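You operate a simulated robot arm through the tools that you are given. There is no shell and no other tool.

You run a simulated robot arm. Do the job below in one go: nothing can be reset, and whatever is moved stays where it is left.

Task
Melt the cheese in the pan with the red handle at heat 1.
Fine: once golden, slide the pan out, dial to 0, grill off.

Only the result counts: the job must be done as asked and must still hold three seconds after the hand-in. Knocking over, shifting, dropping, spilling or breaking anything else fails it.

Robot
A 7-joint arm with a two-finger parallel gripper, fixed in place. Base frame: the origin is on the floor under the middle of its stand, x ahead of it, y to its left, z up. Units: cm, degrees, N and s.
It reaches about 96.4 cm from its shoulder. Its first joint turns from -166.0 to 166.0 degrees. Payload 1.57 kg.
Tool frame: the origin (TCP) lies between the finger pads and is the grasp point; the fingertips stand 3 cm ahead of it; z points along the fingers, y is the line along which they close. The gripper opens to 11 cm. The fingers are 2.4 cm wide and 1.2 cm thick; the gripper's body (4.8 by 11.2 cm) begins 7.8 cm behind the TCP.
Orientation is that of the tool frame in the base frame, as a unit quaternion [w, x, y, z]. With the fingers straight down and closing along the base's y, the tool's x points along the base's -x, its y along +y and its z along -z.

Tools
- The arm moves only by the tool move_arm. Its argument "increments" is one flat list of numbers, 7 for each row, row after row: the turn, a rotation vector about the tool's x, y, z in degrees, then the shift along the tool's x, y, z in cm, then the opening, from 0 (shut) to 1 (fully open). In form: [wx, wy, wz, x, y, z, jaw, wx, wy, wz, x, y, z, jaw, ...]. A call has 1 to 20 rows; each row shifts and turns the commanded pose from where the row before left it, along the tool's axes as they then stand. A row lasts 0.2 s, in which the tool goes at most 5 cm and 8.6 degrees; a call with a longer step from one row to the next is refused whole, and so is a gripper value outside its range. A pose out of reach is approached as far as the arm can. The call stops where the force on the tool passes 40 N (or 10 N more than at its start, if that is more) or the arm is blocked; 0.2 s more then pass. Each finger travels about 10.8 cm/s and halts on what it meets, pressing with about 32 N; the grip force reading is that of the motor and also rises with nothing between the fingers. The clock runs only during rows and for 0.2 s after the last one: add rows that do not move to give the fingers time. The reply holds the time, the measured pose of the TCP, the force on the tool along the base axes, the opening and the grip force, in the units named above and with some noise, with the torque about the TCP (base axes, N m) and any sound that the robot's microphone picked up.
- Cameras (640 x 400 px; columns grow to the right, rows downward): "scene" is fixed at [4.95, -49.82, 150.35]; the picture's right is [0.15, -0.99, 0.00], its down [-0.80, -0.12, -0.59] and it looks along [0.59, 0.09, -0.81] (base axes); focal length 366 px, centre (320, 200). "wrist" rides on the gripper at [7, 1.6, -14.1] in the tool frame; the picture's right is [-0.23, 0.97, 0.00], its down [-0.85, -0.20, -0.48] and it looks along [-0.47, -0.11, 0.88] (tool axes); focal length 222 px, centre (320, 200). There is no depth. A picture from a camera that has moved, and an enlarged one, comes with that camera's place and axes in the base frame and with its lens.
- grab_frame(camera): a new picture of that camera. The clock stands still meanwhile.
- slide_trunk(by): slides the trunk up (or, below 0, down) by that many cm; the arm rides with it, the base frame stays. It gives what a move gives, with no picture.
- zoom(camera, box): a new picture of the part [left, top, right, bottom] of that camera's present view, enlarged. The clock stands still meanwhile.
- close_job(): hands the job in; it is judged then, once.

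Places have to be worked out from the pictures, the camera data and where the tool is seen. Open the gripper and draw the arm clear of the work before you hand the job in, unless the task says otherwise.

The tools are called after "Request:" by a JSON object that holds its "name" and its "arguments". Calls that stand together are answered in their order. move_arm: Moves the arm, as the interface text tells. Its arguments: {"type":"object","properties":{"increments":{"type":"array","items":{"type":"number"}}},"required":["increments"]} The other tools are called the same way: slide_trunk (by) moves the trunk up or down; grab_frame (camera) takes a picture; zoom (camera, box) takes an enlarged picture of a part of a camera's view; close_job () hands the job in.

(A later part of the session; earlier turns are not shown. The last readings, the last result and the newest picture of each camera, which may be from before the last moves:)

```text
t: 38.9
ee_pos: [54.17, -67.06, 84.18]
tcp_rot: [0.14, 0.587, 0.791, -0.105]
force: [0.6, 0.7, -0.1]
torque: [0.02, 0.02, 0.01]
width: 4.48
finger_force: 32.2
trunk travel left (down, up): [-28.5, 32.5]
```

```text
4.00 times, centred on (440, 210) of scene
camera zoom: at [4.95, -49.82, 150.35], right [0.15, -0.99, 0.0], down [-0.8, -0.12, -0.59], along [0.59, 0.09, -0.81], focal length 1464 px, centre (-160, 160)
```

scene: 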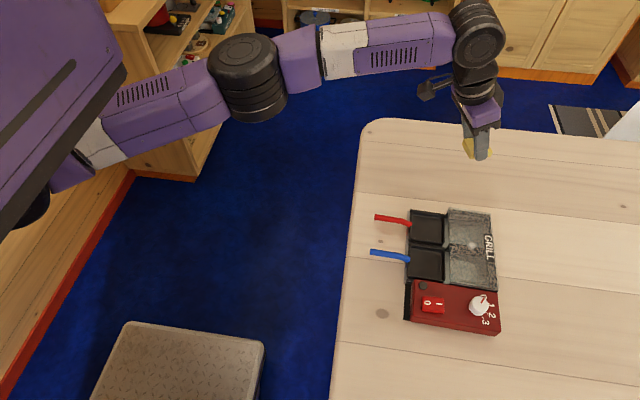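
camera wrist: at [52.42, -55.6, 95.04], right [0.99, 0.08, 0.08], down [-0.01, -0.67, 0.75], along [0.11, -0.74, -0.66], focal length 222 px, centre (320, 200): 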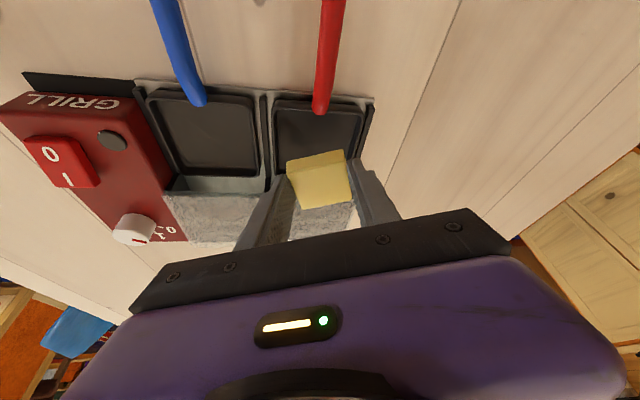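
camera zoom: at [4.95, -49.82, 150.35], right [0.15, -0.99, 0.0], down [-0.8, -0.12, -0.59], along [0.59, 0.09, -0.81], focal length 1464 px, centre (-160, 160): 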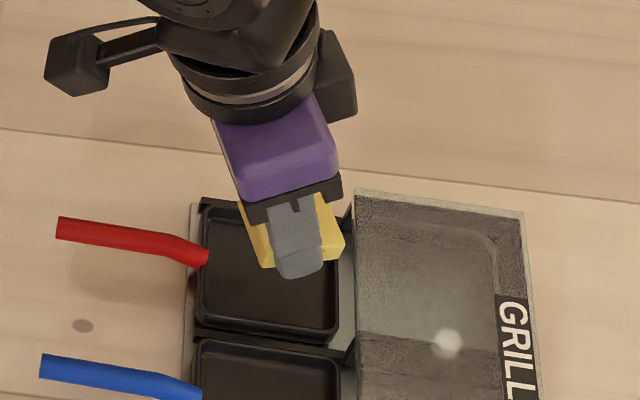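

Cheese centre is at about (54.4, -68.0), right over the pan centre. I'll descend to just above the rim and check.

Request:
{"name": "move_arm", "arguments": {"increments": [0, 0, 0, 0.45, -0.03, 1.2, 0.25, 0, 0, 0, 0.45, -0.03, 1.2, 0.25, 0, 0, 0, 0.35, -0.03, 0.95, 0.25, 0, 0, 0, 0, 0, 0, 0.25]}}

Request:
{"name": "zoom", "arguments": {"camera": "wrist", "box": [220, 60, 420, 185]}}

Request:
{"name": "zoom", "arguments": {"camera": "scene", "box": [390, 190, 470, 240]}}

```text
t: 39.9
ee_pos: [53.96, -67.17, 80.87]
tcp_rot: [0.14, 0.587, 0.79, -0.106]
force: [-0.1, 0.1, -0.8]
torque: [-0.02, -0.04, 0.02]
width: 4.49
finger_force: 31.6
trunk travel left (down, up): [-28.5, 32.5]
```

```text
3.20 times, centred on (320, 122) of wrist
camera zoom: at [52.3, -55.6, 91.56], right [0.99, 0.08, 0.08], down [-0.01, -0.67, 0.75], along [0.11, -0.74, -0.66], focal length 711 px, centre (320, 448)
```

zoom: 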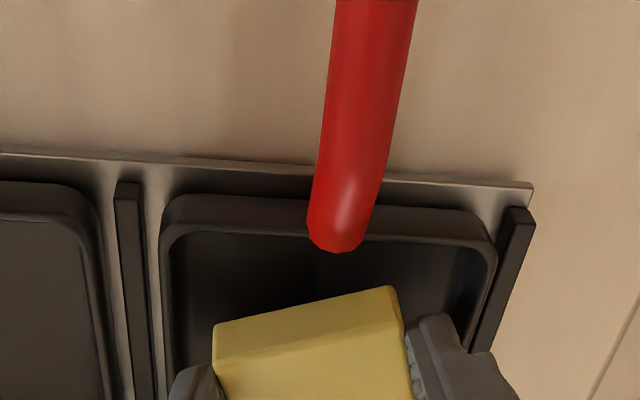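

```text
8.00 times, centred on (430, 215) of scene
camera zoom: at [4.95, -49.82, 150.35], right [0.15, -0.99, 0.0], down [-0.8, -0.12, -0.59], along [0.59, 0.09, -0.81], focal length 2927 px, centre (-560, 80)
```

zoom: 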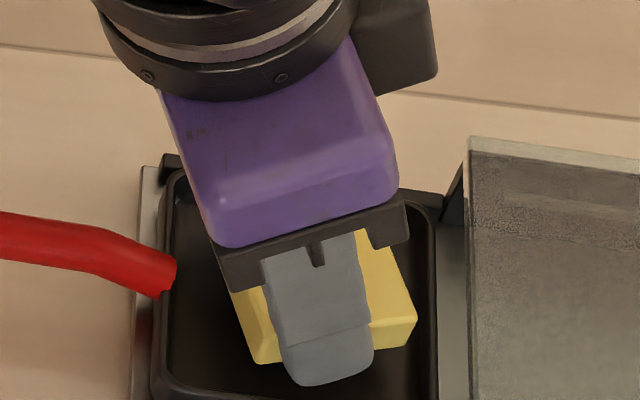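

The cheese is centred inside the pan outline. I'll lower another 0.65 cm so the fingertips sit just above the rim, then open slightly to release.

Request:
{"name": "move_arm", "arguments": {"increments": [0, 0, 0, 0.226, 0, 0.609, 0.25, 0, 0, 0, 0, 0, 0, 0.25, 0, 0, 0, 0, 0, 0, 0.46, 0, 0, 0, 0, 0, 0, 0.48, 0, 0, 0, 0, 0, 0, 0.48]}}

Request:
{"name": "zoom", "arguments": {"camera": "wrist", "box": [220, 60, 420, 185]}}

Request:
{"name": "zoom", "arguments": {"camera": "scene", "box": [390, 190, 470, 240]}}

```text
t: 41.1
ee_pos: [54.04, -67.06, 80.11]
tcp_rot: [0.141, 0.587, 0.79, -0.105]
force: [1.6, -0.1, 1.9]
torque: [0.02, -0.09, 0.0]
width: 4.99
finger_force: 0.0
trunk travel left (down, up): [-28.5, 32.5]
```

```text
3.20 times, centred on (320, 122) of wrist
camera zoom: at [52.31, -55.58, 90.87], right [0.99, 0.08, 0.08], down [-0.01, -0.67, 0.75], along [0.11, -0.74, -0.66], focal length 711 px, centre (320, 448)
```

zoom: 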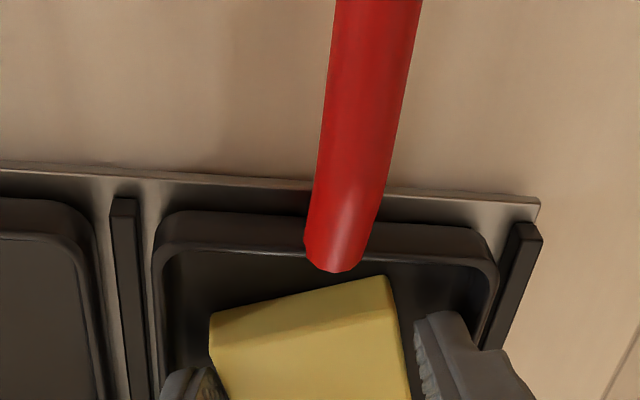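

```text
8.00 times, centred on (430, 215) of scene
camera zoom: at [4.95, -49.82, 150.35], right [0.15, -0.99, 0.0], down [-0.8, -0.12, -0.59], along [0.59, 0.09, -0.81], focal length 2927 px, centre (-560, 80)
```

zoom: 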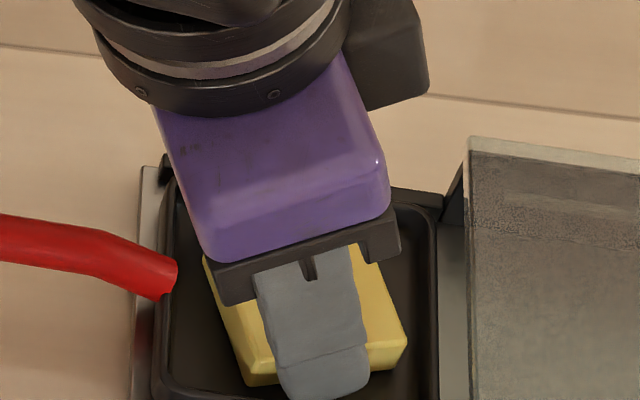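

The cheese looks released (width 4.99, grip force 0). I'll rise straight up and check that it's lying in the pan.

Request:
{"name": "move_arm", "arguments": {"increments": [0, 0, 0, -0.347, 0, -0.94, 0.48, 0, 0, 0, -0.694, 0, -1.88, 0.48, 0, 0, 0, -1.04, 0, -2.82, 0.48, 0, 0, 0, -1.04, 0, -2.82, 0.48, 0, 0, 0, 0, 0, 0, 0.48]}}

Request:
{"name": "grab_frame", "arguments": {"camera": "wrist"}}

Request:
{"name": "zoom", "arguments": {"camera": "scene", "box": [390, 190, 470, 240]}}

```text
t: 42.3
ee_pos: [54.04, -66.85, 89.02]
tcp_rot: [0.142, 0.586, 0.791, -0.105]
force: [-0.3, -0.2, -0.3]
torque: [0.0, 0.0, 0.01]
width: 5.28
finger_force: 0.0
trunk travel left (down, up): [-28.5, 32.5]
```

```text
taken
camera wrist: at [52.34, -55.48, 99.91], right [0.99, 0.08, 0.08], down [-0.01, -0.67, 0.75], along [0.11, -0.74, -0.66], focal length 222 px, centre (320, 200)
```

wrist: 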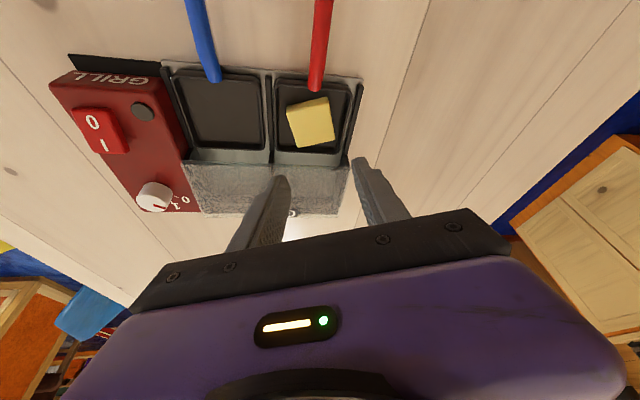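

```text
8.00 times, centred on (430, 215) of scene
camera zoom: at [4.95, -49.82, 150.35], right [0.15, -0.99, 0.0], down [-0.8, -0.12, -0.59], along [0.59, 0.09, -0.81], focal length 2927 px, centre (-560, 80)
```

zoom: 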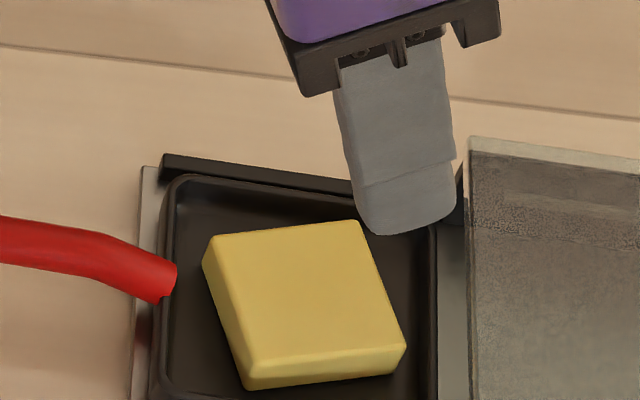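

The cheese is lying flat in the pan. Next I'll move out over the red handle and rotate the closing axis closer to base x.

Request:
{"name": "move_arm", "arguments": {"increments": [0, 0, 0, 3.32, 1.2, -0.877, 0.48, 0, 0, 0, 3.32, 1.2, -0.877, 0.48, 0, 0, 0, 3.32, 1.2, -0.877, 0.48, 2.61, 0, 7.03, 0, 0, 0, 0.48, 2.61, 0, 7.03, 0, 0, 0, 0.48, 0, 0, 0, 0, 0, 0, 0.48]}}

Request:
{"name": "grab_frame", "arguments": {"camera": "wrist"}}

Request:
{"name": "grab_frame", "arguments": {"camera": "scene"}}

```text
t: 43.7
ee_pos: [54.57, -56.12, 88.22]
tcp_rot: [0.126, 0.685, 0.707, -0.124]
force: [-1.2, 0.0, 0.6]
torque: [0.0, 0.0, 0.01]
width: 5.27
finger_force: 0.0
trunk travel left (down, up): [-28.5, 32.5]
```

```text
taken
camera wrist: at [55.88, -44.65, 99.01], right [0.98, -0.18, 0.08], down [-0.18, -0.64, 0.75], along [-0.09, -0.75, -0.66], focal length 222 px, centre (320, 200)
```

wrist: 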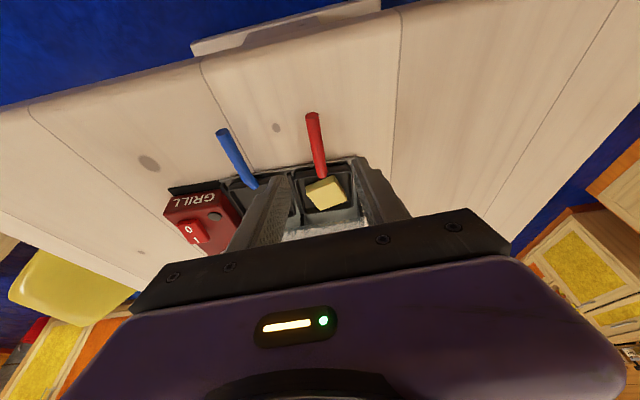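

```text
taken
```

scene: 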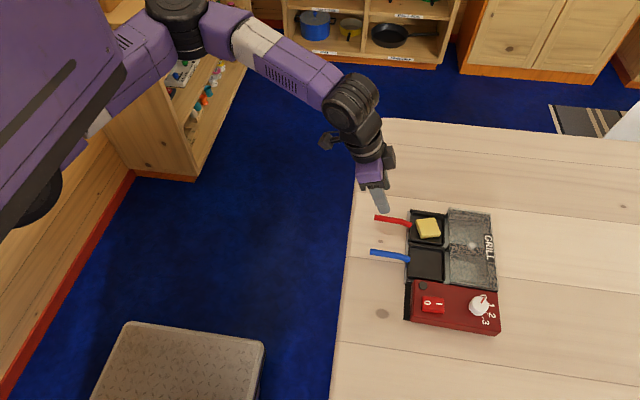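

The closing axis is now within 2° of base x with no reach problems, and the elbow is well bent. I'll zoom in on the handle from both cameras to get its exact line and height.

Request:
{"name": "zoom", "arguments": {"camera": "wrist", "box": [240, 100, 400, 225]}}

Request:
{"name": "zoom", "arguments": {"camera": "scene", "box": [366, 200, 446, 250]}}

```text
3.20 times, centred on (320, 162) of wrist
camera zoom: at [55.88, -44.65, 99.01], right [0.98, -0.18, 0.08], down [-0.18, -0.64, 0.75], along [-0.09, -0.75, -0.66], focal length 711 px, centre (320, 320)
```

zoom: 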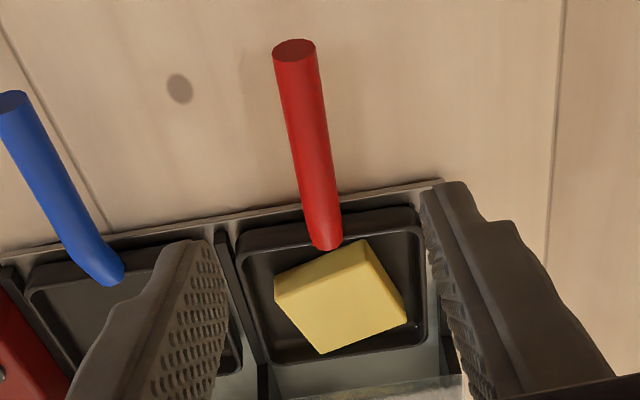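

```text
8.00 times, centred on (406, 225) of scene
camera zoom: at [4.95, -49.82, 150.35], right [0.15, -0.99, 0.0], down [-0.8, -0.12, -0.59], along [0.59, 0.09, -0.81], focal length 2927 px, centre (-368, 0)
```

zoom: 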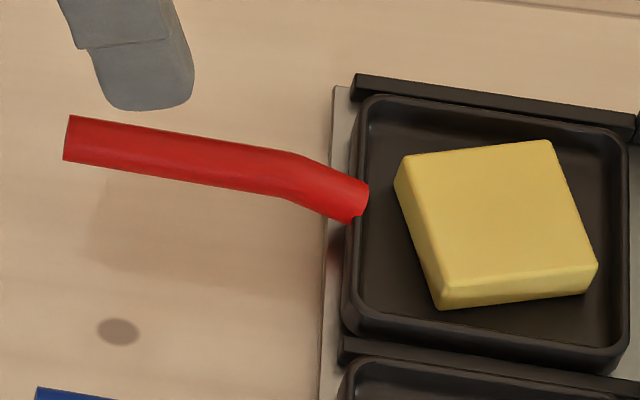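

The grill's slide axis is yawed about 3°, direction (0.05, 0.999). The handle is a ~1.35 cm rod centred at z≈77.9, running from (54.7, -55.4) to its bend near y≈-62. I'll align the tool to this axis and rehearse the 9.5 cm slide in free air to check the wrist limit.

Request:
{"name": "move_arm", "arguments": {"increments": [1.7, 0, 4.6, 0, 0, 0, 0.4, 0, 0, 0, -2.97, 0, 1.1, 0.4, 0, 0, 0, -2.97, 0, 1.1, 0.4, 0, 0, 0, -2.97, 0, 1.1, 0.4, 0, 0, 0, 0, 0, 0, 0.4]}}

```text
t: 44.9
ee_pos: [54.15, -65.67, 87.86]
tcp_rot: [0.121, 0.715, 0.677, -0.128]
force: [0.3, -1.2, 0.7]
torque: [-0.01, 0.01, -0.01]
width: 4.42
finger_force: 0.0
trunk travel left (down, up): [-28.5, 32.5]
```

The rehearsal worked without any limit flags. Now I'll move back over the outer handle and descend with the jaws open around it to TCP z≈79.3.

Request:
{"name": "move_arm", "arguments": {"increments": [0, 0, 0, 4.07, 0, -1.5, 0.4, 0, 0, 0, 4.07, 0, -1.5, 0.4, 0, 0, 0, 0.99, 0, 2.68, 0.4, 0, 0, 0, 0.99, 0, 2.68, 0.4, 0, 0, 0, 0.5, 0, 1.3, 0.4, 0, 0, 0, 0, 0, 0, 0.4]}}

Request:
{"name": "grab_frame", "arguments": {"camera": "wrist"}}

Request:
{"name": "zoom", "arguments": {"camera": "scene", "box": [350, 190, 446, 250]}}

```text
t: 46.3
ee_pos: [54.39, -56.99, 80.93]
tcp_rot: [0.12, 0.714, 0.677, -0.128]
force: [0.1, -0.2, -0.2]
torque: [0.0, -0.03, 0.02]
width: 4.38
finger_force: 0.1
trunk travel left (down, up): [-28.5, 32.5]
```

```text
taken
camera wrist: at [56.76, -45.49, 91.76], right [0.96, -0.27, 0.08], down [-0.23, -0.62, 0.75], along [-0.15, -0.74, -0.66], focal length 222 px, centre (320, 200)
```

wrist: 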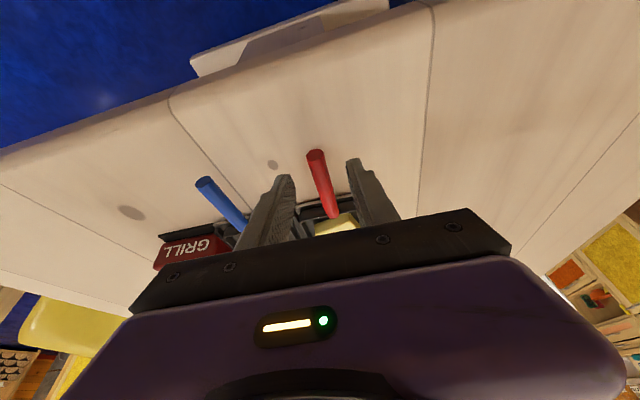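

```text
6.67 times, centred on (398, 220) of scene
camera zoom: at [4.95, -49.82, 150.35], right [0.15, -0.99, 0.0], down [-0.8, -0.12, -0.59], along [0.59, 0.09, -0.81], focal length 2439 px, centre (-200, 67)
```

zoom: 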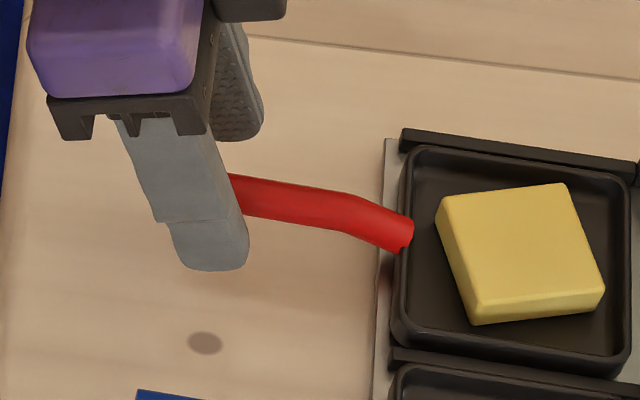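

The jaws straddle the handle, with its axis at x≈54.6 here. I'll shift 0.2 cm in +x, descend the last 1.6 cm and close on it.

Request:
{"name": "move_arm", "arguments": {"increments": [0, 0, 0, 0.28, 0.1, 0.75, 0.4, 0, 0, 0, 0.28, 0.1, 0.75, 0.4, 0, 0, 0, 0, 0, 0, 0.4, 0, 0, 0, 0, 0, 0, 0.25, 0, 0, 0, 0, 0, 0, 0.1, 0, 0, 0, 0, 0, 0, 0.05, 0, 0, 0, 0, 0, 0, 0.05]}}

Request:
{"name": "zoom", "arguments": {"camera": "wrist", "box": [240, 130, 400, 230]}}

Request:
{"name": "zoom", "arguments": {"camera": "scene", "box": [350, 190, 446, 250]}}

```text
t: 47.9
ee_pos: [54.67, -56.89, 79.33]
tcp_rot: [0.12, 0.715, 0.676, -0.129]
force: [-0.3, 0.4, 0.0]
torque: [-0.01, 0.01, -0.1]
width: 1.3
finger_force: 29.6
trunk travel left (down, up): [-28.5, 32.5]
```

```text
4.00 times, centred on (320, 180) of wrist
camera zoom: at [57.02, -45.53, 90.23], right [0.96, -0.27, 0.08], down [-0.23, -0.62, 0.75], along [-0.15, -0.73, -0.66], focal length 888 px, centre (320, 280)
```

zoom: 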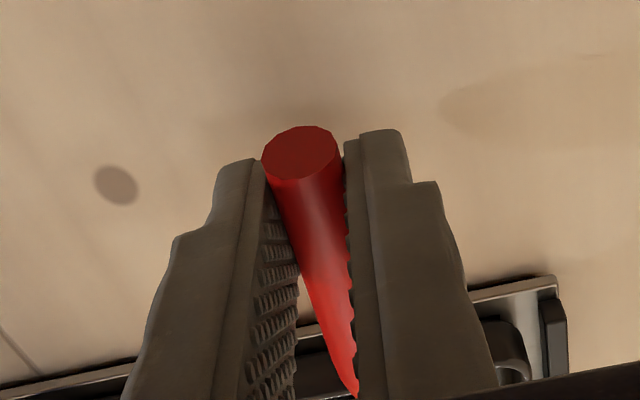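

```text
6.67 times, centred on (398, 220) of scene
camera zoom: at [4.95, -49.82, 150.35], right [0.15, -0.99, 0.0], down [-0.8, -0.12, -0.59], along [0.59, 0.09, -0.81], focal length 2439 px, centre (-200, 67)
```

zoom: 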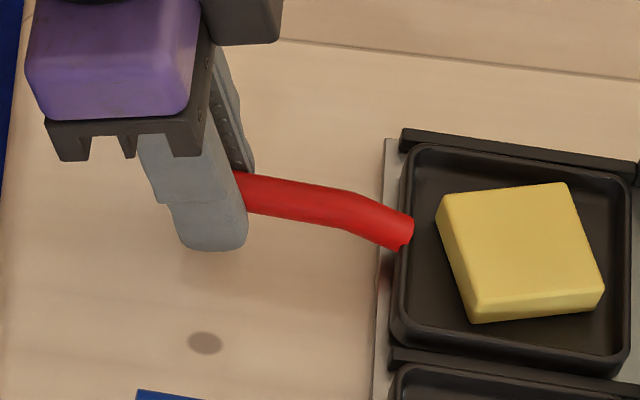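

The handle grips well (width 1.3 cm) and the pan hasn't shifted. For better timing control I'll set the controls first, so I release, rise clear, and go to the switch and dial.

Request:
{"name": "move_arm", "arguments": {"increments": [0, 0, 0, 0, 0, 0, 0.3, 0, 0, 0, 0, 0, 0, 0.4, 0, 0, 0, 0, 0, 0, 0.4, 0, 0, 0, -1.0, 0, -2.7, 0.4, 0, 0, 0, -1.35, 0, -3.65, 0.4, 0, 0, 0, -1.35, 0, -3.65, 0.4, 0, 0, 0, 0, 0, 0, 0.4]}}

Request:
{"name": "zoom", "arguments": {"camera": "scene", "box": [380, 190, 508, 270]}}

Request:
{"name": "zoom", "arguments": {"camera": "scene", "box": [400, 272, 512, 342]}}

```text
t: 49.5
ee_pos: [54.67, -56.86, 90.02]
tcp_rot: [0.12, 0.715, 0.676, -0.129]
force: [0.4, 0.6, -0.6]
torque: [0.01, 0.02, 0.01]
width: 4.38
finger_force: 0.0
trunk travel left (down, up): [-28.5, 32.5]
```

```text
5.00 times, centred on (444, 230) of scene
camera zoom: at [4.95, -49.82, 150.35], right [0.15, -0.99, 0.0], down [-0.8, -0.12, -0.59], along [0.59, 0.09, -0.81], focal length 1830 px, centre (-300, 50)
```

zoom: 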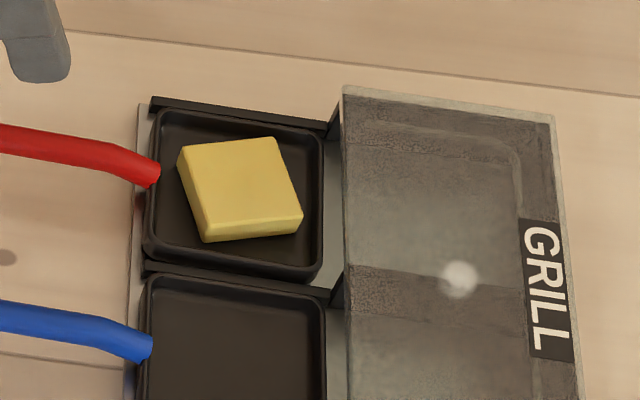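

```text
5.71 times, centred on (456, 307) of scene
camera zoom: at [4.95, -49.82, 150.35], right [0.15, -0.99, 0.0], down [-0.8, -0.12, -0.59], along [0.59, 0.09, -0.81], focal length 2091 px, centre (-457, -411)
```

zoom: 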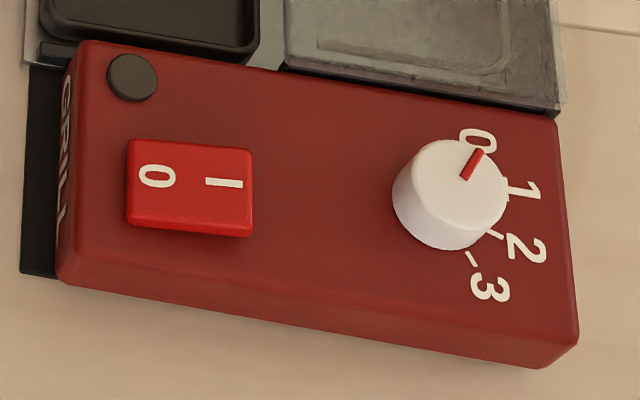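

Hood top is at about z=79.6. I place the rocker's raised "I" half around (34.5, -69.2, 80.2) and the dial centre at about (35.2, -76.7), with 40° between marks clockwise from 0 to 1. I'll close the jaws and move above the "I" side of the switch.

Request:
{"name": "move_arm", "arguments": {"increments": [0, 0, 0, -2.12, -3.24, 0.96, 0, 0, 0, 0, -2.12, -3.24, 0.96, 0, 0, 0, 0, -2.12, -3.24, 0.96, 0, 0, 0, 0, -2.12, -3.24, 0.96, 0, 0, 0, 0, -2.12, -3.24, 0.96, 0, 0, 0, 0, -2.12, -3.24, 0.96, 0, 0, 0, 0, 0, 0, 0, 0]}}

Request:
{"name": "grab_frame", "arguments": {"camera": "wrist"}}

Request:
{"name": "grab_frame", "arguments": {"camera": "scene"}}

```text
t: 51.1
ee_pos: [34.61, -69.73, 89.0]
tcp_rot: [0.121, 0.714, 0.678, -0.128]
force: [0.4, 0.5, 0.1]
torque: [0.01, 0.02, -0.02]
width: 0.0
finger_force: 21.4
trunk travel left (down, up): [-28.5, 32.5]
```

```text
taken
camera wrist: at [36.9, -58.35, 99.83], right [0.96, -0.26, 0.08], down [-0.23, -0.62, 0.75], along [-0.15, -0.74, -0.66], focal length 222 px, centre (320, 200)
```

wrist: 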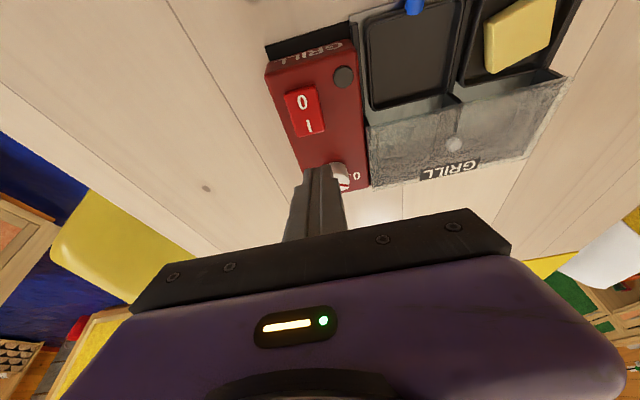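

```text
taken
```

scene: 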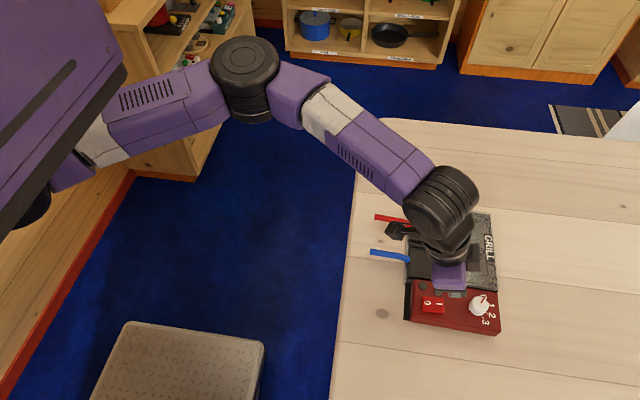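

The wrist view confirms the tip is lined up over the "I" half of the rocker. I'll descend quickly to about 1 cm above it, then press down slowly.

Request:
{"name": "move_arm", "arguments": {"increments": [0, 0, 0, 0.76, 0, 2.06, 0, 0, 0, 0, 0.76, 0, 2.06, 0, 0, 0, 0, 0, 0, 0, 0]}}

Request:
{"name": "zoom", "arguments": {"camera": "wrist", "box": [220, 80, 420, 205]}}

Request:
{"name": "zoom", "arguments": {"camera": "scene", "box": [400, 262, 512, 332]}}

```text
t: 51.9
ee_pos: [34.42, -69.74, 84.33]
tcp_rot: [0.12, 0.715, 0.677, -0.128]
force: [-0.2, -0.5, 0.7]
torque: [0.03, 0.02, 0.0]
width: 0.0
finger_force: 21.2
trunk travel left (down, up): [-28.5, 32.5]
```

```text
3.20 times, centred on (320, 142) of wrist
camera zoom: at [36.76, -58.39, 95.38], right [0.96, -0.27, 0.08], down [-0.23, -0.62, 0.75], along [-0.15, -0.74, -0.66], focal length 711 px, centre (320, 384)
```

zoom: 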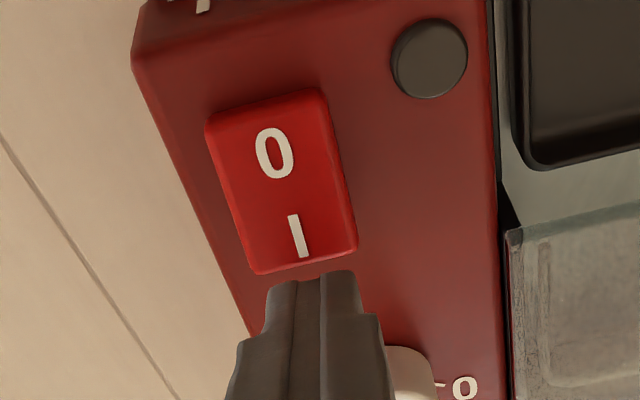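

```text
5.71 times, centred on (456, 297) of scene
camera zoom: at [4.95, -49.82, 150.35], right [0.15, -0.99, 0.0], down [-0.8, -0.12, -0.59], along [0.59, 0.09, -0.81], focal length 2091 px, centre (-457, -354)
```

zoom: 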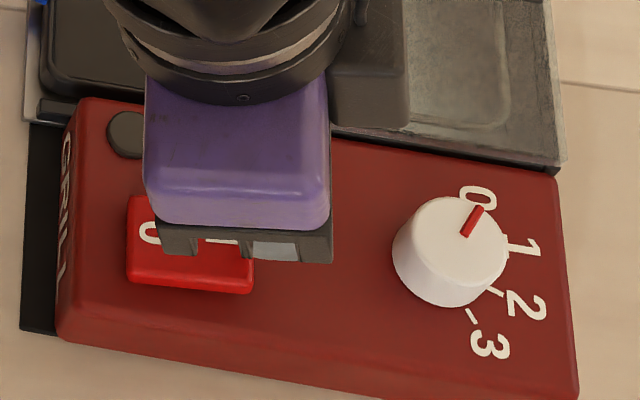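

The tip is just past the "I" label and about 0.9 cm above the rocker. I'll nudge +0.3 cm in y, then press slowly in 0.25 cm steps while watching the force.

Request:
{"name": "move_arm", "arguments": {"increments": [0, 0, 0, 0.281, 0, -0.104, 0, 0, 0, 0, 0.104, 0, 0.282, 0, 0, 0, 0, 0.104, 0, 0.282, 0, 0, 0, 0, 0.087, 0, 0.235, 0, 0, 0, 0, 0.087, 0, 0.235, 0, 0, 0, 0, 0.087, 0, 0.235, 0]}}

Request:
{"name": "zoom", "arguments": {"camera": "wrist", "box": [220, 80, 420, 205]}}

```text
t: 53.3
ee_pos: [34.41, -69.52, 83.35]
tcp_rot: [0.121, 0.715, 0.677, -0.129]
force: [1.4, -2.1, 4.6]
torque: [-0.04, -0.01, -0.01]
width: 0.02
finger_force: 21.3
trunk travel left (down, up): [-28.5, 32.5]
```

```text
3.20 times, centred on (320, 142) of wrist
camera zoom: at [36.8, -58.21, 94.17], right [0.96, -0.26, 0.08], down [-0.23, -0.62, 0.75], along [-0.15, -0.74, -0.66], focal length 711 px, centre (320, 384)
```

zoom: 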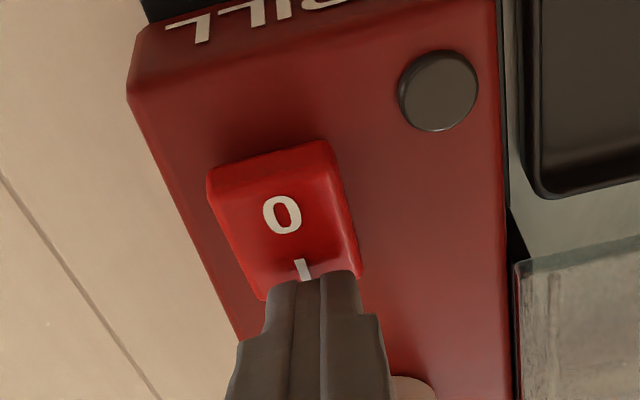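

Contact is made on the "I" side at about 5 N. I'll keep pressing until it clicks.

Request:
{"name": "move_arm", "arguments": {"increments": [0, 0, 0, 0.087, 0, 0.235, 0, 0, 0, 0, 0.087, 0, 0.235, 0, 0, 0, 0, 0.087, 0, 0.235, 0, 0, 0, 0, 0.087, 0, 0.235, 0]}}

Request:
{"name": "zoom", "arguments": {"camera": "wrist", "box": [220, 80, 420, 205]}}

```text
t: 54.0
ee_pos: [34.6, -69.85, 83.24]
tcp_rot: [0.125, 0.714, 0.677, -0.132]
force: [0.6, 2.0, 9.3]
torque: [0.06, 0.04, -0.03]
width: 0.01
finger_force: 21.3
trunk travel left (down, up): [-28.5, 32.5]
stopped in row 3: the force on the tool passed its limit at 43 N (the readings are from after the stop); the commanded pose is now the measured one
```

```text
3.20 times, centred on (320, 142) of wrist
camera zoom: at [36.81, -58.32, 94.02], right [0.96, -0.26, 0.08], down [-0.23, -0.62, 0.75], along [-0.15, -0.74, -0.65], focal length 711 px, centre (320, 384)
```

zoom: 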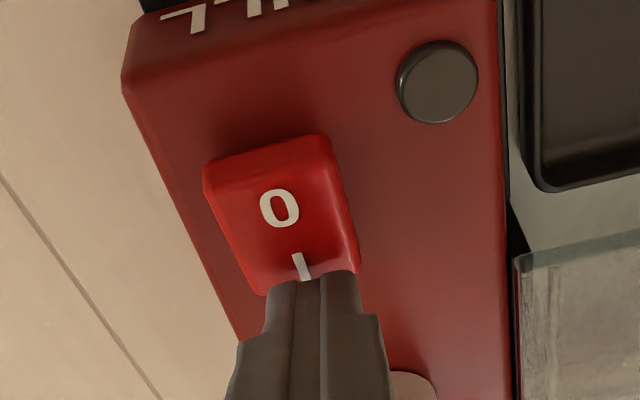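

The force limit tripped at 43 N and I heard no click. I'll back off and inspect the rocker's state.

Request:
{"name": "move_arm", "arguments": {"increments": [0, 0, 0, -1.04, 0, -2.82, 0, 0, 0, 0, 0, 0, 0, 0]}}

Request:
{"name": "zoom", "arguments": {"camera": "wrist", "box": [260, 70, 388, 150]}}

Request:
{"name": "zoom", "arguments": {"camera": "scene", "box": [400, 262, 512, 332]}}

```text
t: 54.6
ee_pos: [34.56, -69.66, 86.34]
tcp_rot: [0.123, 0.715, 0.676, -0.131]
force: [0.9, -0.8, -0.5]
torque: [0.03, 0.02, 0.0]
width: 0.0
finger_force: 21.7
trunk travel left (down, up): [-28.5, 32.5]
```

```text
5.00 times, centred on (324, 110) of wrist
camera zoom: at [36.87, -58.22, 97.05], right [0.96, -0.26, 0.08], down [-0.23, -0.62, 0.75], along [-0.15, -0.74, -0.66], focal length 1111 px, centre (300, 650)
```

zoom: 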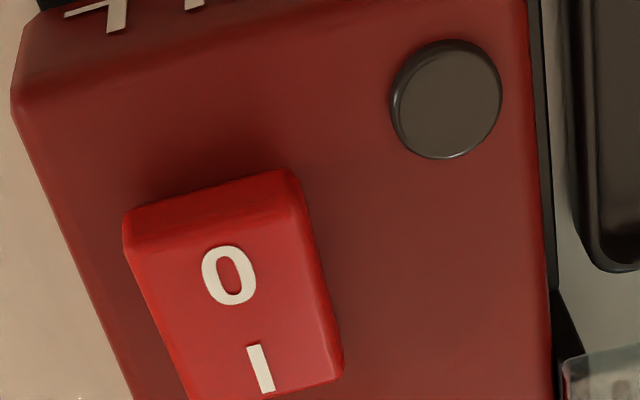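

```text
5.71 times, centred on (456, 297) of scene
camera zoom: at [4.95, -49.82, 150.35], right [0.15, -0.99, 0.0], down [-0.8, -0.12, -0.59], along [0.59, 0.09, -0.81], focal length 2091 px, centre (-457, -354)
```

zoom: 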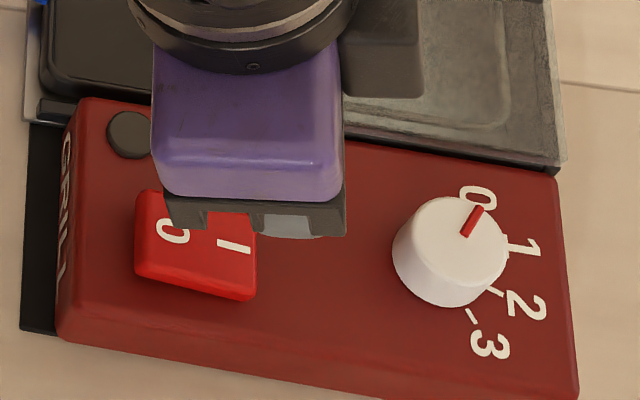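

The rocker has flipped: its "0" end is now raised, so the grill is on. Next is the dial, which needs a 40° clockwise turn from 0 to 1. I'll rise, pre-rotate the tool +33° about the vertical, tilt to about 25° for reach, and hover over the knob with open jaws.

Request:
{"name": "move_arm", "arguments": {"increments": [0, 0, 0, -1.294, 0, -3.43, 0.2, -2.92, 0, -7.73, 0, 0, 0, 0.5, -2.92, 0, -7.73, 0, 0, 0, 0.5, -2.92, 0, -7.73, 0, 0, 0, 0.5, -2.92, 0, -7.73, 0, 0, 0, 0.5, 0, -5, 0, 0, 0, 0, 0.5, 0, 0, 0, -1.99, -1.47, 2.06, 0.5, 0, 0, 0, -1.99, -1.47, 2.06, 0.5, 0, 0, 0, 0, 0, 0, 0.5]}}

Request:
{"name": "grab_frame", "arguments": {"camera": "wrist"}}

Request:
{"name": "grab_frame", "arguments": {"camera": "scene"}}

```text
t: 56.6
ee_pos: [34.64, -75.88, 87.8]
tcp_rot: [0.192, 0.488, 0.844, -0.112]
force: [-0.3, -0.2, 0.6]
torque: [-0.03, 0.0, 0.02]
width: 5.52
finger_force: 0.1
trunk travel left (down, up): [-28.5, 32.5]
```

```text
taken
camera wrist: at [30.01, -64.21, 97.39], right [0.95, 0.31, 0.1], down [0.11, -0.59, 0.8], along [0.31, -0.75, -0.59], focal length 222 px, centre (320, 200)
```

wrist: 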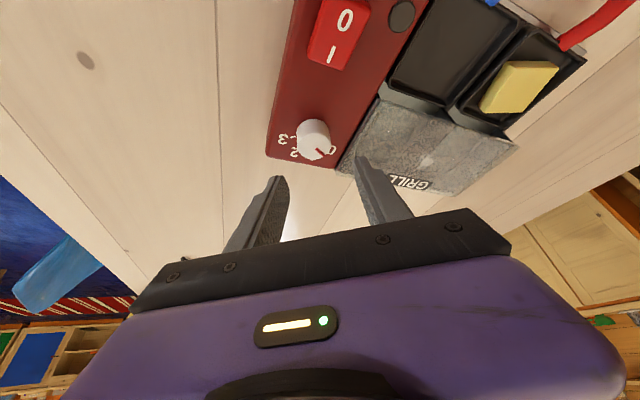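

```text
taken
```

scene: 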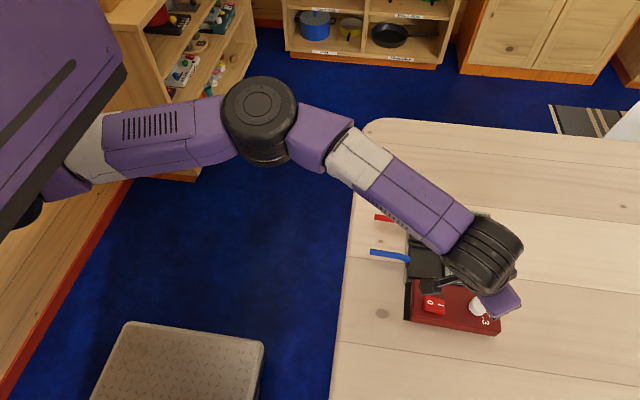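

Reach is fine here. I'll zoom in on the knob to refine its centre and check the fingers straddle it.

Request:
{"name": "zoom", "arguments": {"camera": "wrist", "box": [256, 100, 384, 180]}}

Request:
{"name": "zoom", "arguments": {"camera": "scene", "box": [430, 270, 526, 330]}}

```text
5.00 times, centred on (320, 140) of wrist
camera zoom: at [30.01, -64.21, 97.39], right [0.95, 0.31, 0.1], down [0.11, -0.59, 0.8], along [0.31, -0.75, -0.59], focal length 1111 px, centre (320, 500)
```

zoom: 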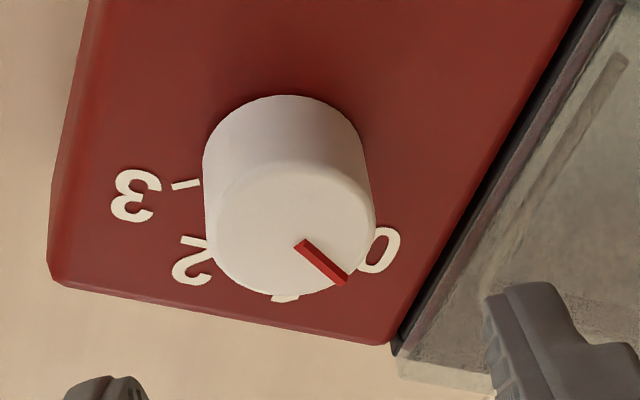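

```text
6.67 times, centred on (478, 300) of scene
camera zoom: at [4.95, -49.82, 150.35], right [0.15, -0.99, 0.0], down [-0.8, -0.12, -0.59], along [0.59, 0.09, -0.81], focal length 2439 px, centre (-733, -467)
```

zoom: 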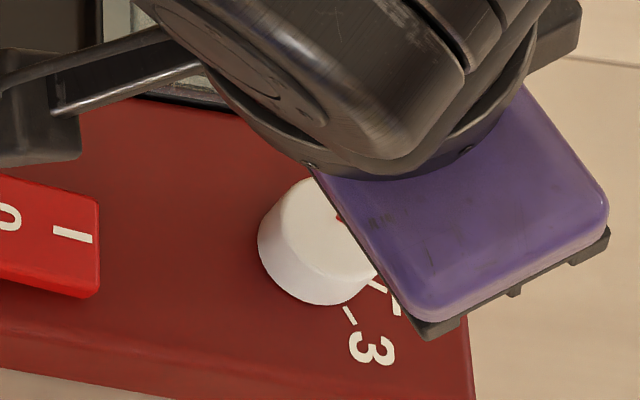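

The knob is about 3.2 cm wide and spans z≈79.1 to 81.1, centred at (35.2, -76.85). The jaws are aligned over it. I'll descend straight and check clearance before closing.

Request:
{"name": "move_arm", "arguments": {"increments": [0, 0, 0, 0.73, 0, 1.516, 0.5, 0, 0, 0, 0.73, 0, 1.516, 0.5, 0, 0, 0, 0.65, 0, 1.35, 0.5, 0, 0, 0, 0, 0, 0, 0.5]}}

Request:
{"name": "grab_frame", "arguments": {"camera": "wrist"}}

Request:
{"name": "zoom", "arguments": {"camera": "wrist", "box": [240, 110, 400, 210]}}

```text
t: 57.6
ee_pos: [34.56, -75.68, 82.89]
tcp_rot: [0.192, 0.487, 0.844, -0.112]
force: [0.7, 1.0, -0.6]
torque: [0.02, 0.01, 0.02]
width: 5.5
finger_force: 0.0
trunk travel left (down, up): [-28.5, 32.5]
```

```text
taken
camera wrist: at [29.9, -64.27, 92.6], right [0.95, 0.31, 0.1], down [0.11, -0.59, 0.8], along [0.31, -0.75, -0.59], focal length 222 px, centre (320, 200)
```

wrist: 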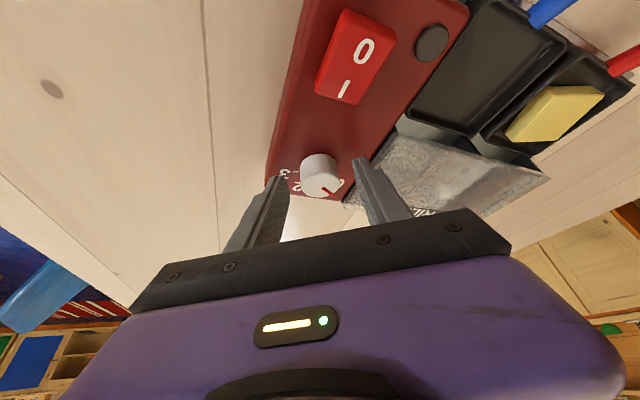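

```text
4.00 times, centred on (320, 160) of wrist
camera zoom: at [29.9, -64.27, 92.6], right [0.95, 0.31, 0.1], down [0.11, -0.59, 0.8], along [0.31, -0.75, -0.59], focal length 888 px, centre (320, 360)
```

zoom: 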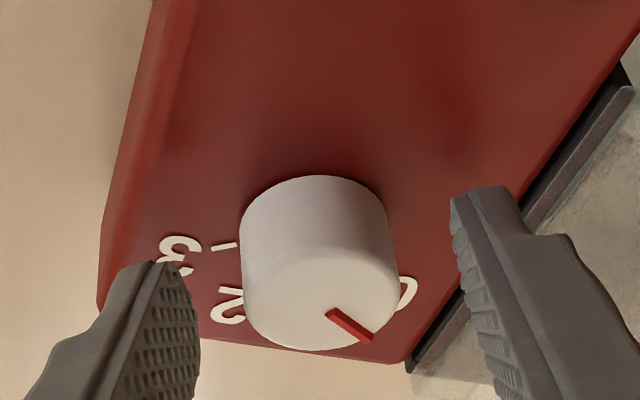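

The fingers are centred on the knob to within about 0.1 cm. I'll lower 0.2 cm and close gently.

Request:
{"name": "move_arm", "arguments": {"increments": [0, 0, 0, 0.087, 0, 0.18, 0.5, 0, 0, 0, 0, 0, 0, 0.38, 0, 0, 0, 0, 0, 0, 0.32, 0, 0, 0, 0, 0, 0, 0.28, 0, 0, 0, 0, 0, 0, 0.2, 0, 0, 0, 0, 0, 0, 0.2]}}

Request:
{"name": "zoom", "arguments": {"camera": "wrist", "box": [240, 110, 400, 210]}}

```text
t: 59.0
ee_pos: [34.5, -75.92, 82.65]
tcp_rot: [0.192, 0.488, 0.844, -0.111]
force: [-1.1, -1.9, -0.2]
torque: [0.05, -0.21, 0.0]
width: 3.15
finger_force: 31.9
trunk travel left (down, up): [-28.5, 32.5]
```

```text
4.00 times, centred on (320, 160) of wrist
camera zoom: at [29.89, -64.3, 92.43], right [0.95, 0.31, 0.1], down [0.11, -0.59, 0.8], along [0.3, -0.75, -0.59], focal length 888 px, centre (320, 360)
```

zoom: 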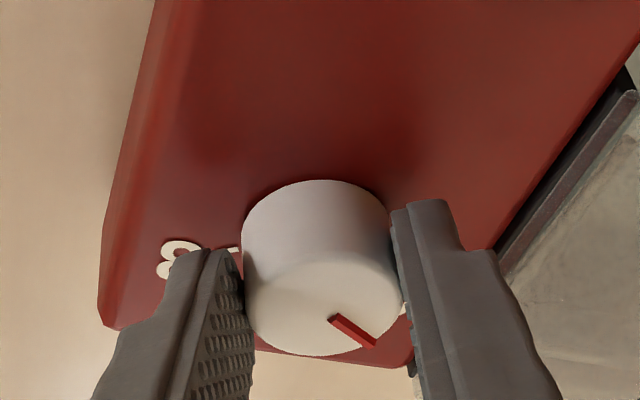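

The knob is firmly gripped (3.15 cm). I'll rotate about its vertical axis by -40° in 8° steps, with a small compensating shift to keep the axis on the knob centre.

Request:
{"name": "move_arm", "arguments": {"increments": [3.467, 0.013, 7.206, 0, 0.151, 0, 0.2, 3.467, 0.013, 7.206, 0, 0.151, 0, 0.2, 3.467, 0.013, 7.206, 0, 0.151, 0, 0.2, 3.467, 0.013, 7.206, 0, 0.151, 0, 0.2, 3.467, 0.013, 7.206, 0, 0.151, 0, 0.2, 0, 0, 0, 0, 0, 0, 0.2]}}

Request:
{"name": "grab_frame", "arguments": {"camera": "wrist"}}

Request:
{"name": "zoom", "arguments": {"camera": "wrist", "box": [240, 110, 400, 210]}}

Request:
{"name": "zoom", "arguments": {"camera": "scene", "box": [400, 262, 512, 332]}}

```text
t: 60.5
ee_pos: [35.49, -75.75, 82.73]
tcp_rot: [0.143, 0.747, 0.626, -0.171]
force: [5.4, -10.2, -0.1]
torque: [-0.07, -0.3, 0.06]
width: 3.17
finger_force: 31.5
trunk travel left (down, up): [-28.5, 32.5]
```

```text
taken
camera wrist: at [39.3, -63.77, 92.43], right [0.92, -0.37, 0.1], down [-0.29, -0.52, 0.8], along [-0.25, -0.77, -0.59], focal length 222 px, centre (320, 200)
```

wrist: 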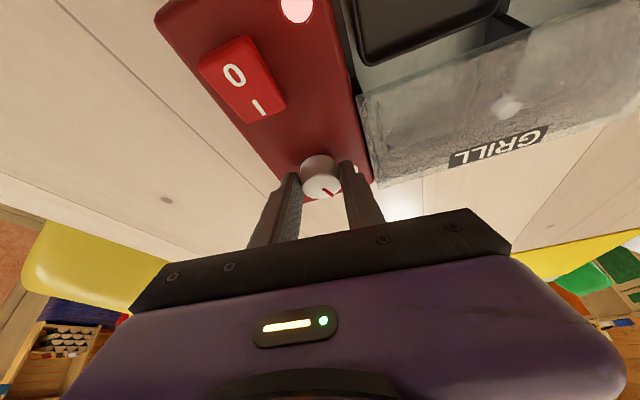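

```text
4.00 times, centred on (320, 160) of wrist
camera zoom: at [39.3, -63.77, 92.43], right [0.92, -0.37, 0.1], down [-0.29, -0.52, 0.8], along [-0.25, -0.77, -0.59], focal length 888 px, centre (320, 360)
```

zoom: 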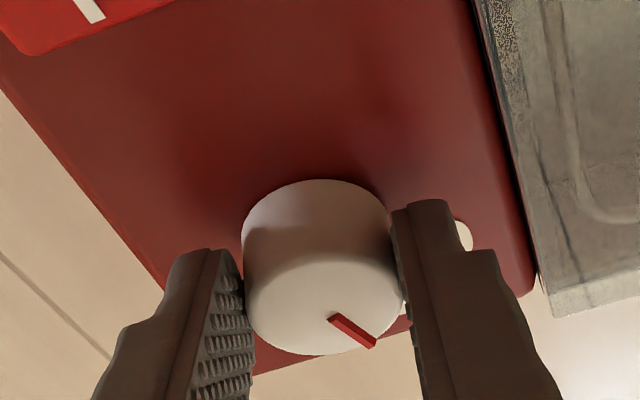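

```text
5.71 times, centred on (456, 297) of scene
camera zoom: at [4.95, -49.82, 150.35], right [0.15, -0.99, 0.0], down [-0.8, -0.12, -0.59], along [0.59, 0.09, -0.81], focal length 2091 px, centre (-457, -354)
```

zoom: 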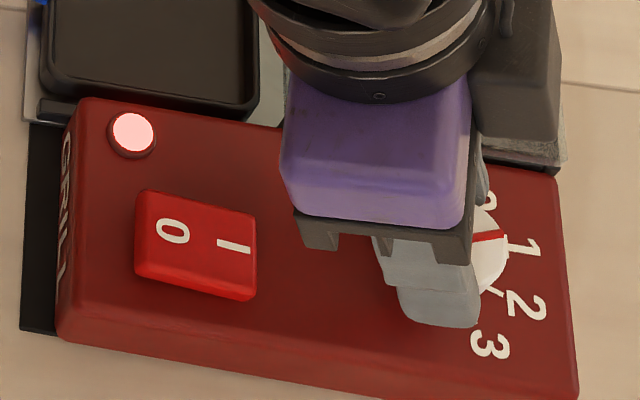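

The lamp is lit, and the pointer has moved to "1". I'll release the knob, rise, and check the pointer's exact position.

Request:
{"name": "move_arm", "arguments": {"increments": [0, 0, 0, 0, 0, 0, 0.35, 0, 0, 0, 0, 0, 0, 0.5, 0, 0, 0, 0, 0, 0, 0.5, 0, 0, 0, -1.3, 0, -2.7, 0.5, 0, 0, 0, -1.3, 0, -2.7, 0.5, 0, 0, 0, 1.77, 0, -0.86, 0.5, 0, 0, 0, 1.77, 0, -0.86, 0.5, 0, 0, 0, 0, 0, 0, 0.5]}}

Request:
{"name": "zoom", "arguments": {"camera": "scene", "box": [400, 272, 512, 342]}}

Request:
{"name": "zoom", "arguments": {"camera": "wrist", "box": [240, 100, 400, 200]}}

```text
t: 62.2
ee_pos: [36.09, -71.78, 88.83]
tcp_rot: [0.142, 0.748, 0.626, -0.17]
force: [-0.6, -0.7, -0.4]
torque: [-0.04, 0.0, 0.04]
width: 5.52
finger_force: 0.1
trunk travel left (down, up): [-28.5, 32.5]
```

```text
5.71 times, centred on (456, 307) of scene
camera zoom: at [4.95, -49.82, 150.35], right [0.15, -0.99, 0.0], down [-0.8, -0.12, -0.59], along [0.59, 0.09, -0.81], focal length 2091 px, centre (-457, -411)
```

zoom: 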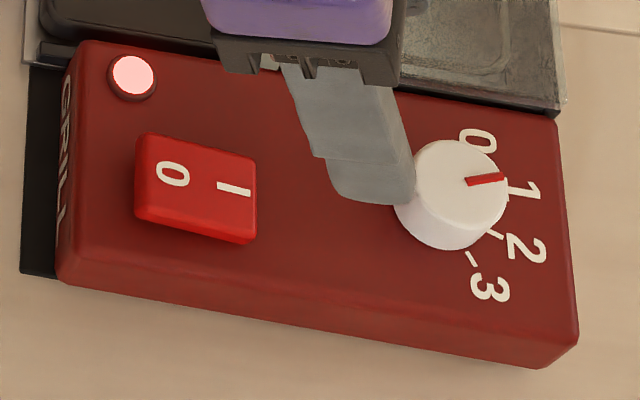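

```text
4.00 times, centred on (320, 150) of wrist
camera zoom: at [39.88, -59.83, 98.53], right [0.92, -0.37, 0.1], down [-0.29, -0.52, 0.8], along [-0.25, -0.77, -0.59], focal length 888 px, centre (320, 400)
```

zoom: 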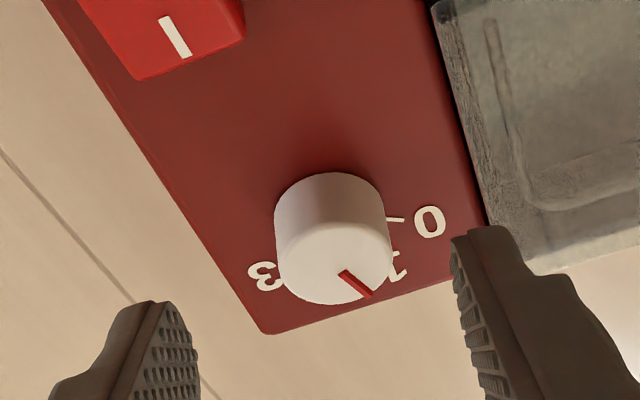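

The pointer's azimuth is about -71°, which matches the "1" mark. Now I'll restore the handle-grip orientation and move over the red handle.

Request:
{"name": "move_arm", "arguments": {"increments": [-3.04, 0, -6.3, 0, 0, 0, 0.4, 0, 5, 0, 0, 0, 0, 0.4, 0, 0, 0, 2.46, 2.955, -0.94, 0.4, 0, 0, 0, 2.46, 2.955, -0.94, 0.4, 0, 0, 0, 2.46, 2.955, -0.94, 0.4, 0, 0, 0, 2.46, 2.955, -0.94, 0.4, 0, 0, 0, 2.46, 2.955, -0.94, 0.4, 0, 0, 0, 2.46, 2.955, -0.94, 0.4, 0, 0, 0, 0, 0, 0, 0.4]}}

Request:
{"name": "grab_frame", "arguments": {"camera": "wrist"}}

```text
t: 64.2
ee_pos: [54.38, -56.96, 88.85]
tcp_rot: [0.122, 0.714, 0.677, -0.131]
force: [-0.6, 0.2, 0.8]
torque: [0.01, 0.05, 0.01]
width: 4.4
finger_force: 0.1
trunk travel left (down, up): [-28.5, 32.5]
```

```text
taken
camera wrist: at [56.77, -45.54, 99.66], right [0.96, -0.26, 0.08], down [-0.23, -0.62, 0.75], along [-0.15, -0.74, -0.66], focal length 222 px, centre (320, 200)
```

wrist: 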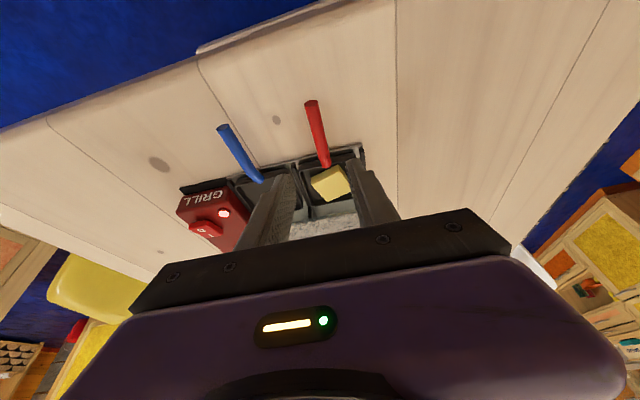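

The handle is in the same place, between the fingers. I'll descend around it and close.

Request:
{"name": "move_arm", "arguments": {"increments": [0, 0, 0, 0.84, 0.0625, 2.22, 0.4, 0, 0, 0, 0.84, 0.0625, 2.22, 0.4, 0, 0, 0, 0.84, 0.0625, 2.22, 0.4, 0, 0, 0, 0.84, 0.0625, 2.22, 0.4, 0, 0, 0, 0, 0, 0, 0.4, 0, 0, 0, 0, 0, 0, 0.25, 0, 0, 0, 0, 0, 0, 0.1, 0, 0, 0, 0, 0, 0, 0.05, 0, 0, 0, 0, 0, 0, 0.05]}}

Request:
{"name": "zoom", "arguments": {"camera": "wrist", "box": [240, 130, 400, 230]}}

Request:
{"name": "zoom", "arguments": {"camera": "scene", "box": [366, 190, 526, 290]}}

```text
t: 66.2
ee_pos: [54.84, -56.84, 79.45]
tcp_rot: [0.123, 0.714, 0.677, -0.131]
force: [-0.1, -0.1, 0.7]
torque: [0.08, -0.05, -0.04]
width: 1.32
finger_force: 29.7
trunk travel left (down, up): [-28.5, 32.5]
```

```text
4.00 times, centred on (320, 180) of wrist
camera zoom: at [57.04, -45.39, 90.15], right [0.96, -0.26, 0.08], down [-0.23, -0.62, 0.75], along [-0.15, -0.74, -0.66], focal length 888 px, centre (320, 280)
```

zoom: 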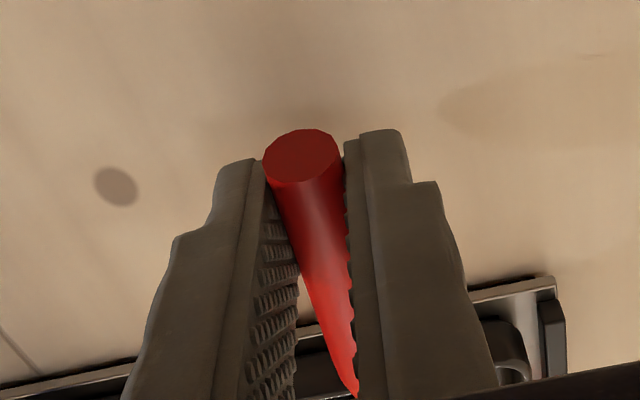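

```text
4.00 times, centred on (446, 240) of scene
camera zoom: at [4.95, -49.82, 150.35], right [0.15, -0.99, 0.0], down [-0.8, -0.12, -0.59], along [0.59, 0.09, -0.81], focal length 1464 px, centre (-184, 40)
```

zoom: 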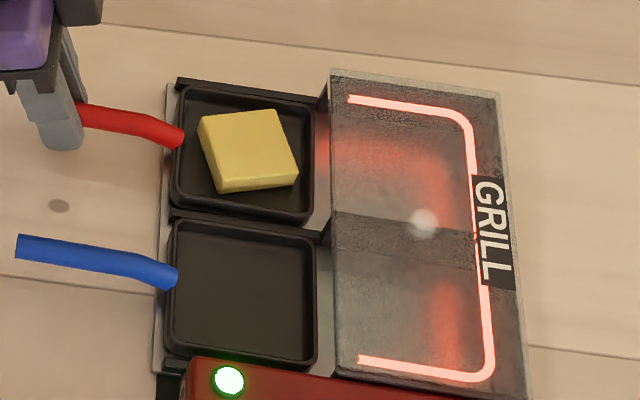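

The element glows and the lamp is now green, so the grill is hot. I'll slide the pan in slowly along its rail axis, about 7.6 cm.

Request:
{"name": "move_arm", "arguments": {"increments": [0, 0, 0, -0.711, 0.003, 0.268, 0.05, 0, 0, 0, -0.711, 0.003, 0.268, 0.05, 0, 0, 0, -0.711, 0.003, 0.268, 0.05, 0, 0, 0, -0.711, 0.003, 0.268, 0.05, 0, 0, 0, -0.711, 0.003, 0.268, 0.05, 0, 0, 0, -0.711, 0.003, 0.268, 0.05, 0, 0, 0, -0.711, 0.003, 0.268, 0.05, 0, 0, 0, -0.711, 0.003, 0.268, 0.05, 0, 0, 0, -0.711, 0.003, 0.268, 0.05, 0, 0, 0, -0.711, 0.003, 0.268, 0.05]}}

Request:
{"name": "zoom", "arguments": {"camera": "scene", "box": [366, 190, 526, 290]}}

```text
t: 68.5
ee_pos: [54.4, -64.4, 79.4]
tcp_rot: [0.123, 0.714, 0.677, -0.131]
force: [-0.5, -0.1, 3.1]
torque: [-0.1, -0.02, -0.01]
width: 1.28
finger_force: 29.9
trunk travel left (down, up): [-28.5, 32.5]
```

```text
4.00 times, centred on (446, 240) of scene
camera zoom: at [4.95, -49.82, 150.35], right [0.15, -0.99, 0.0], down [-0.8, -0.12, -0.59], along [0.59, 0.09, -0.81], focal length 1464 px, centre (-184, 40)
```

zoom: 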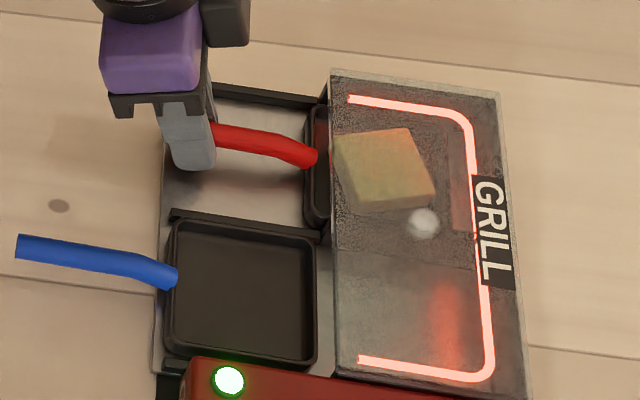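

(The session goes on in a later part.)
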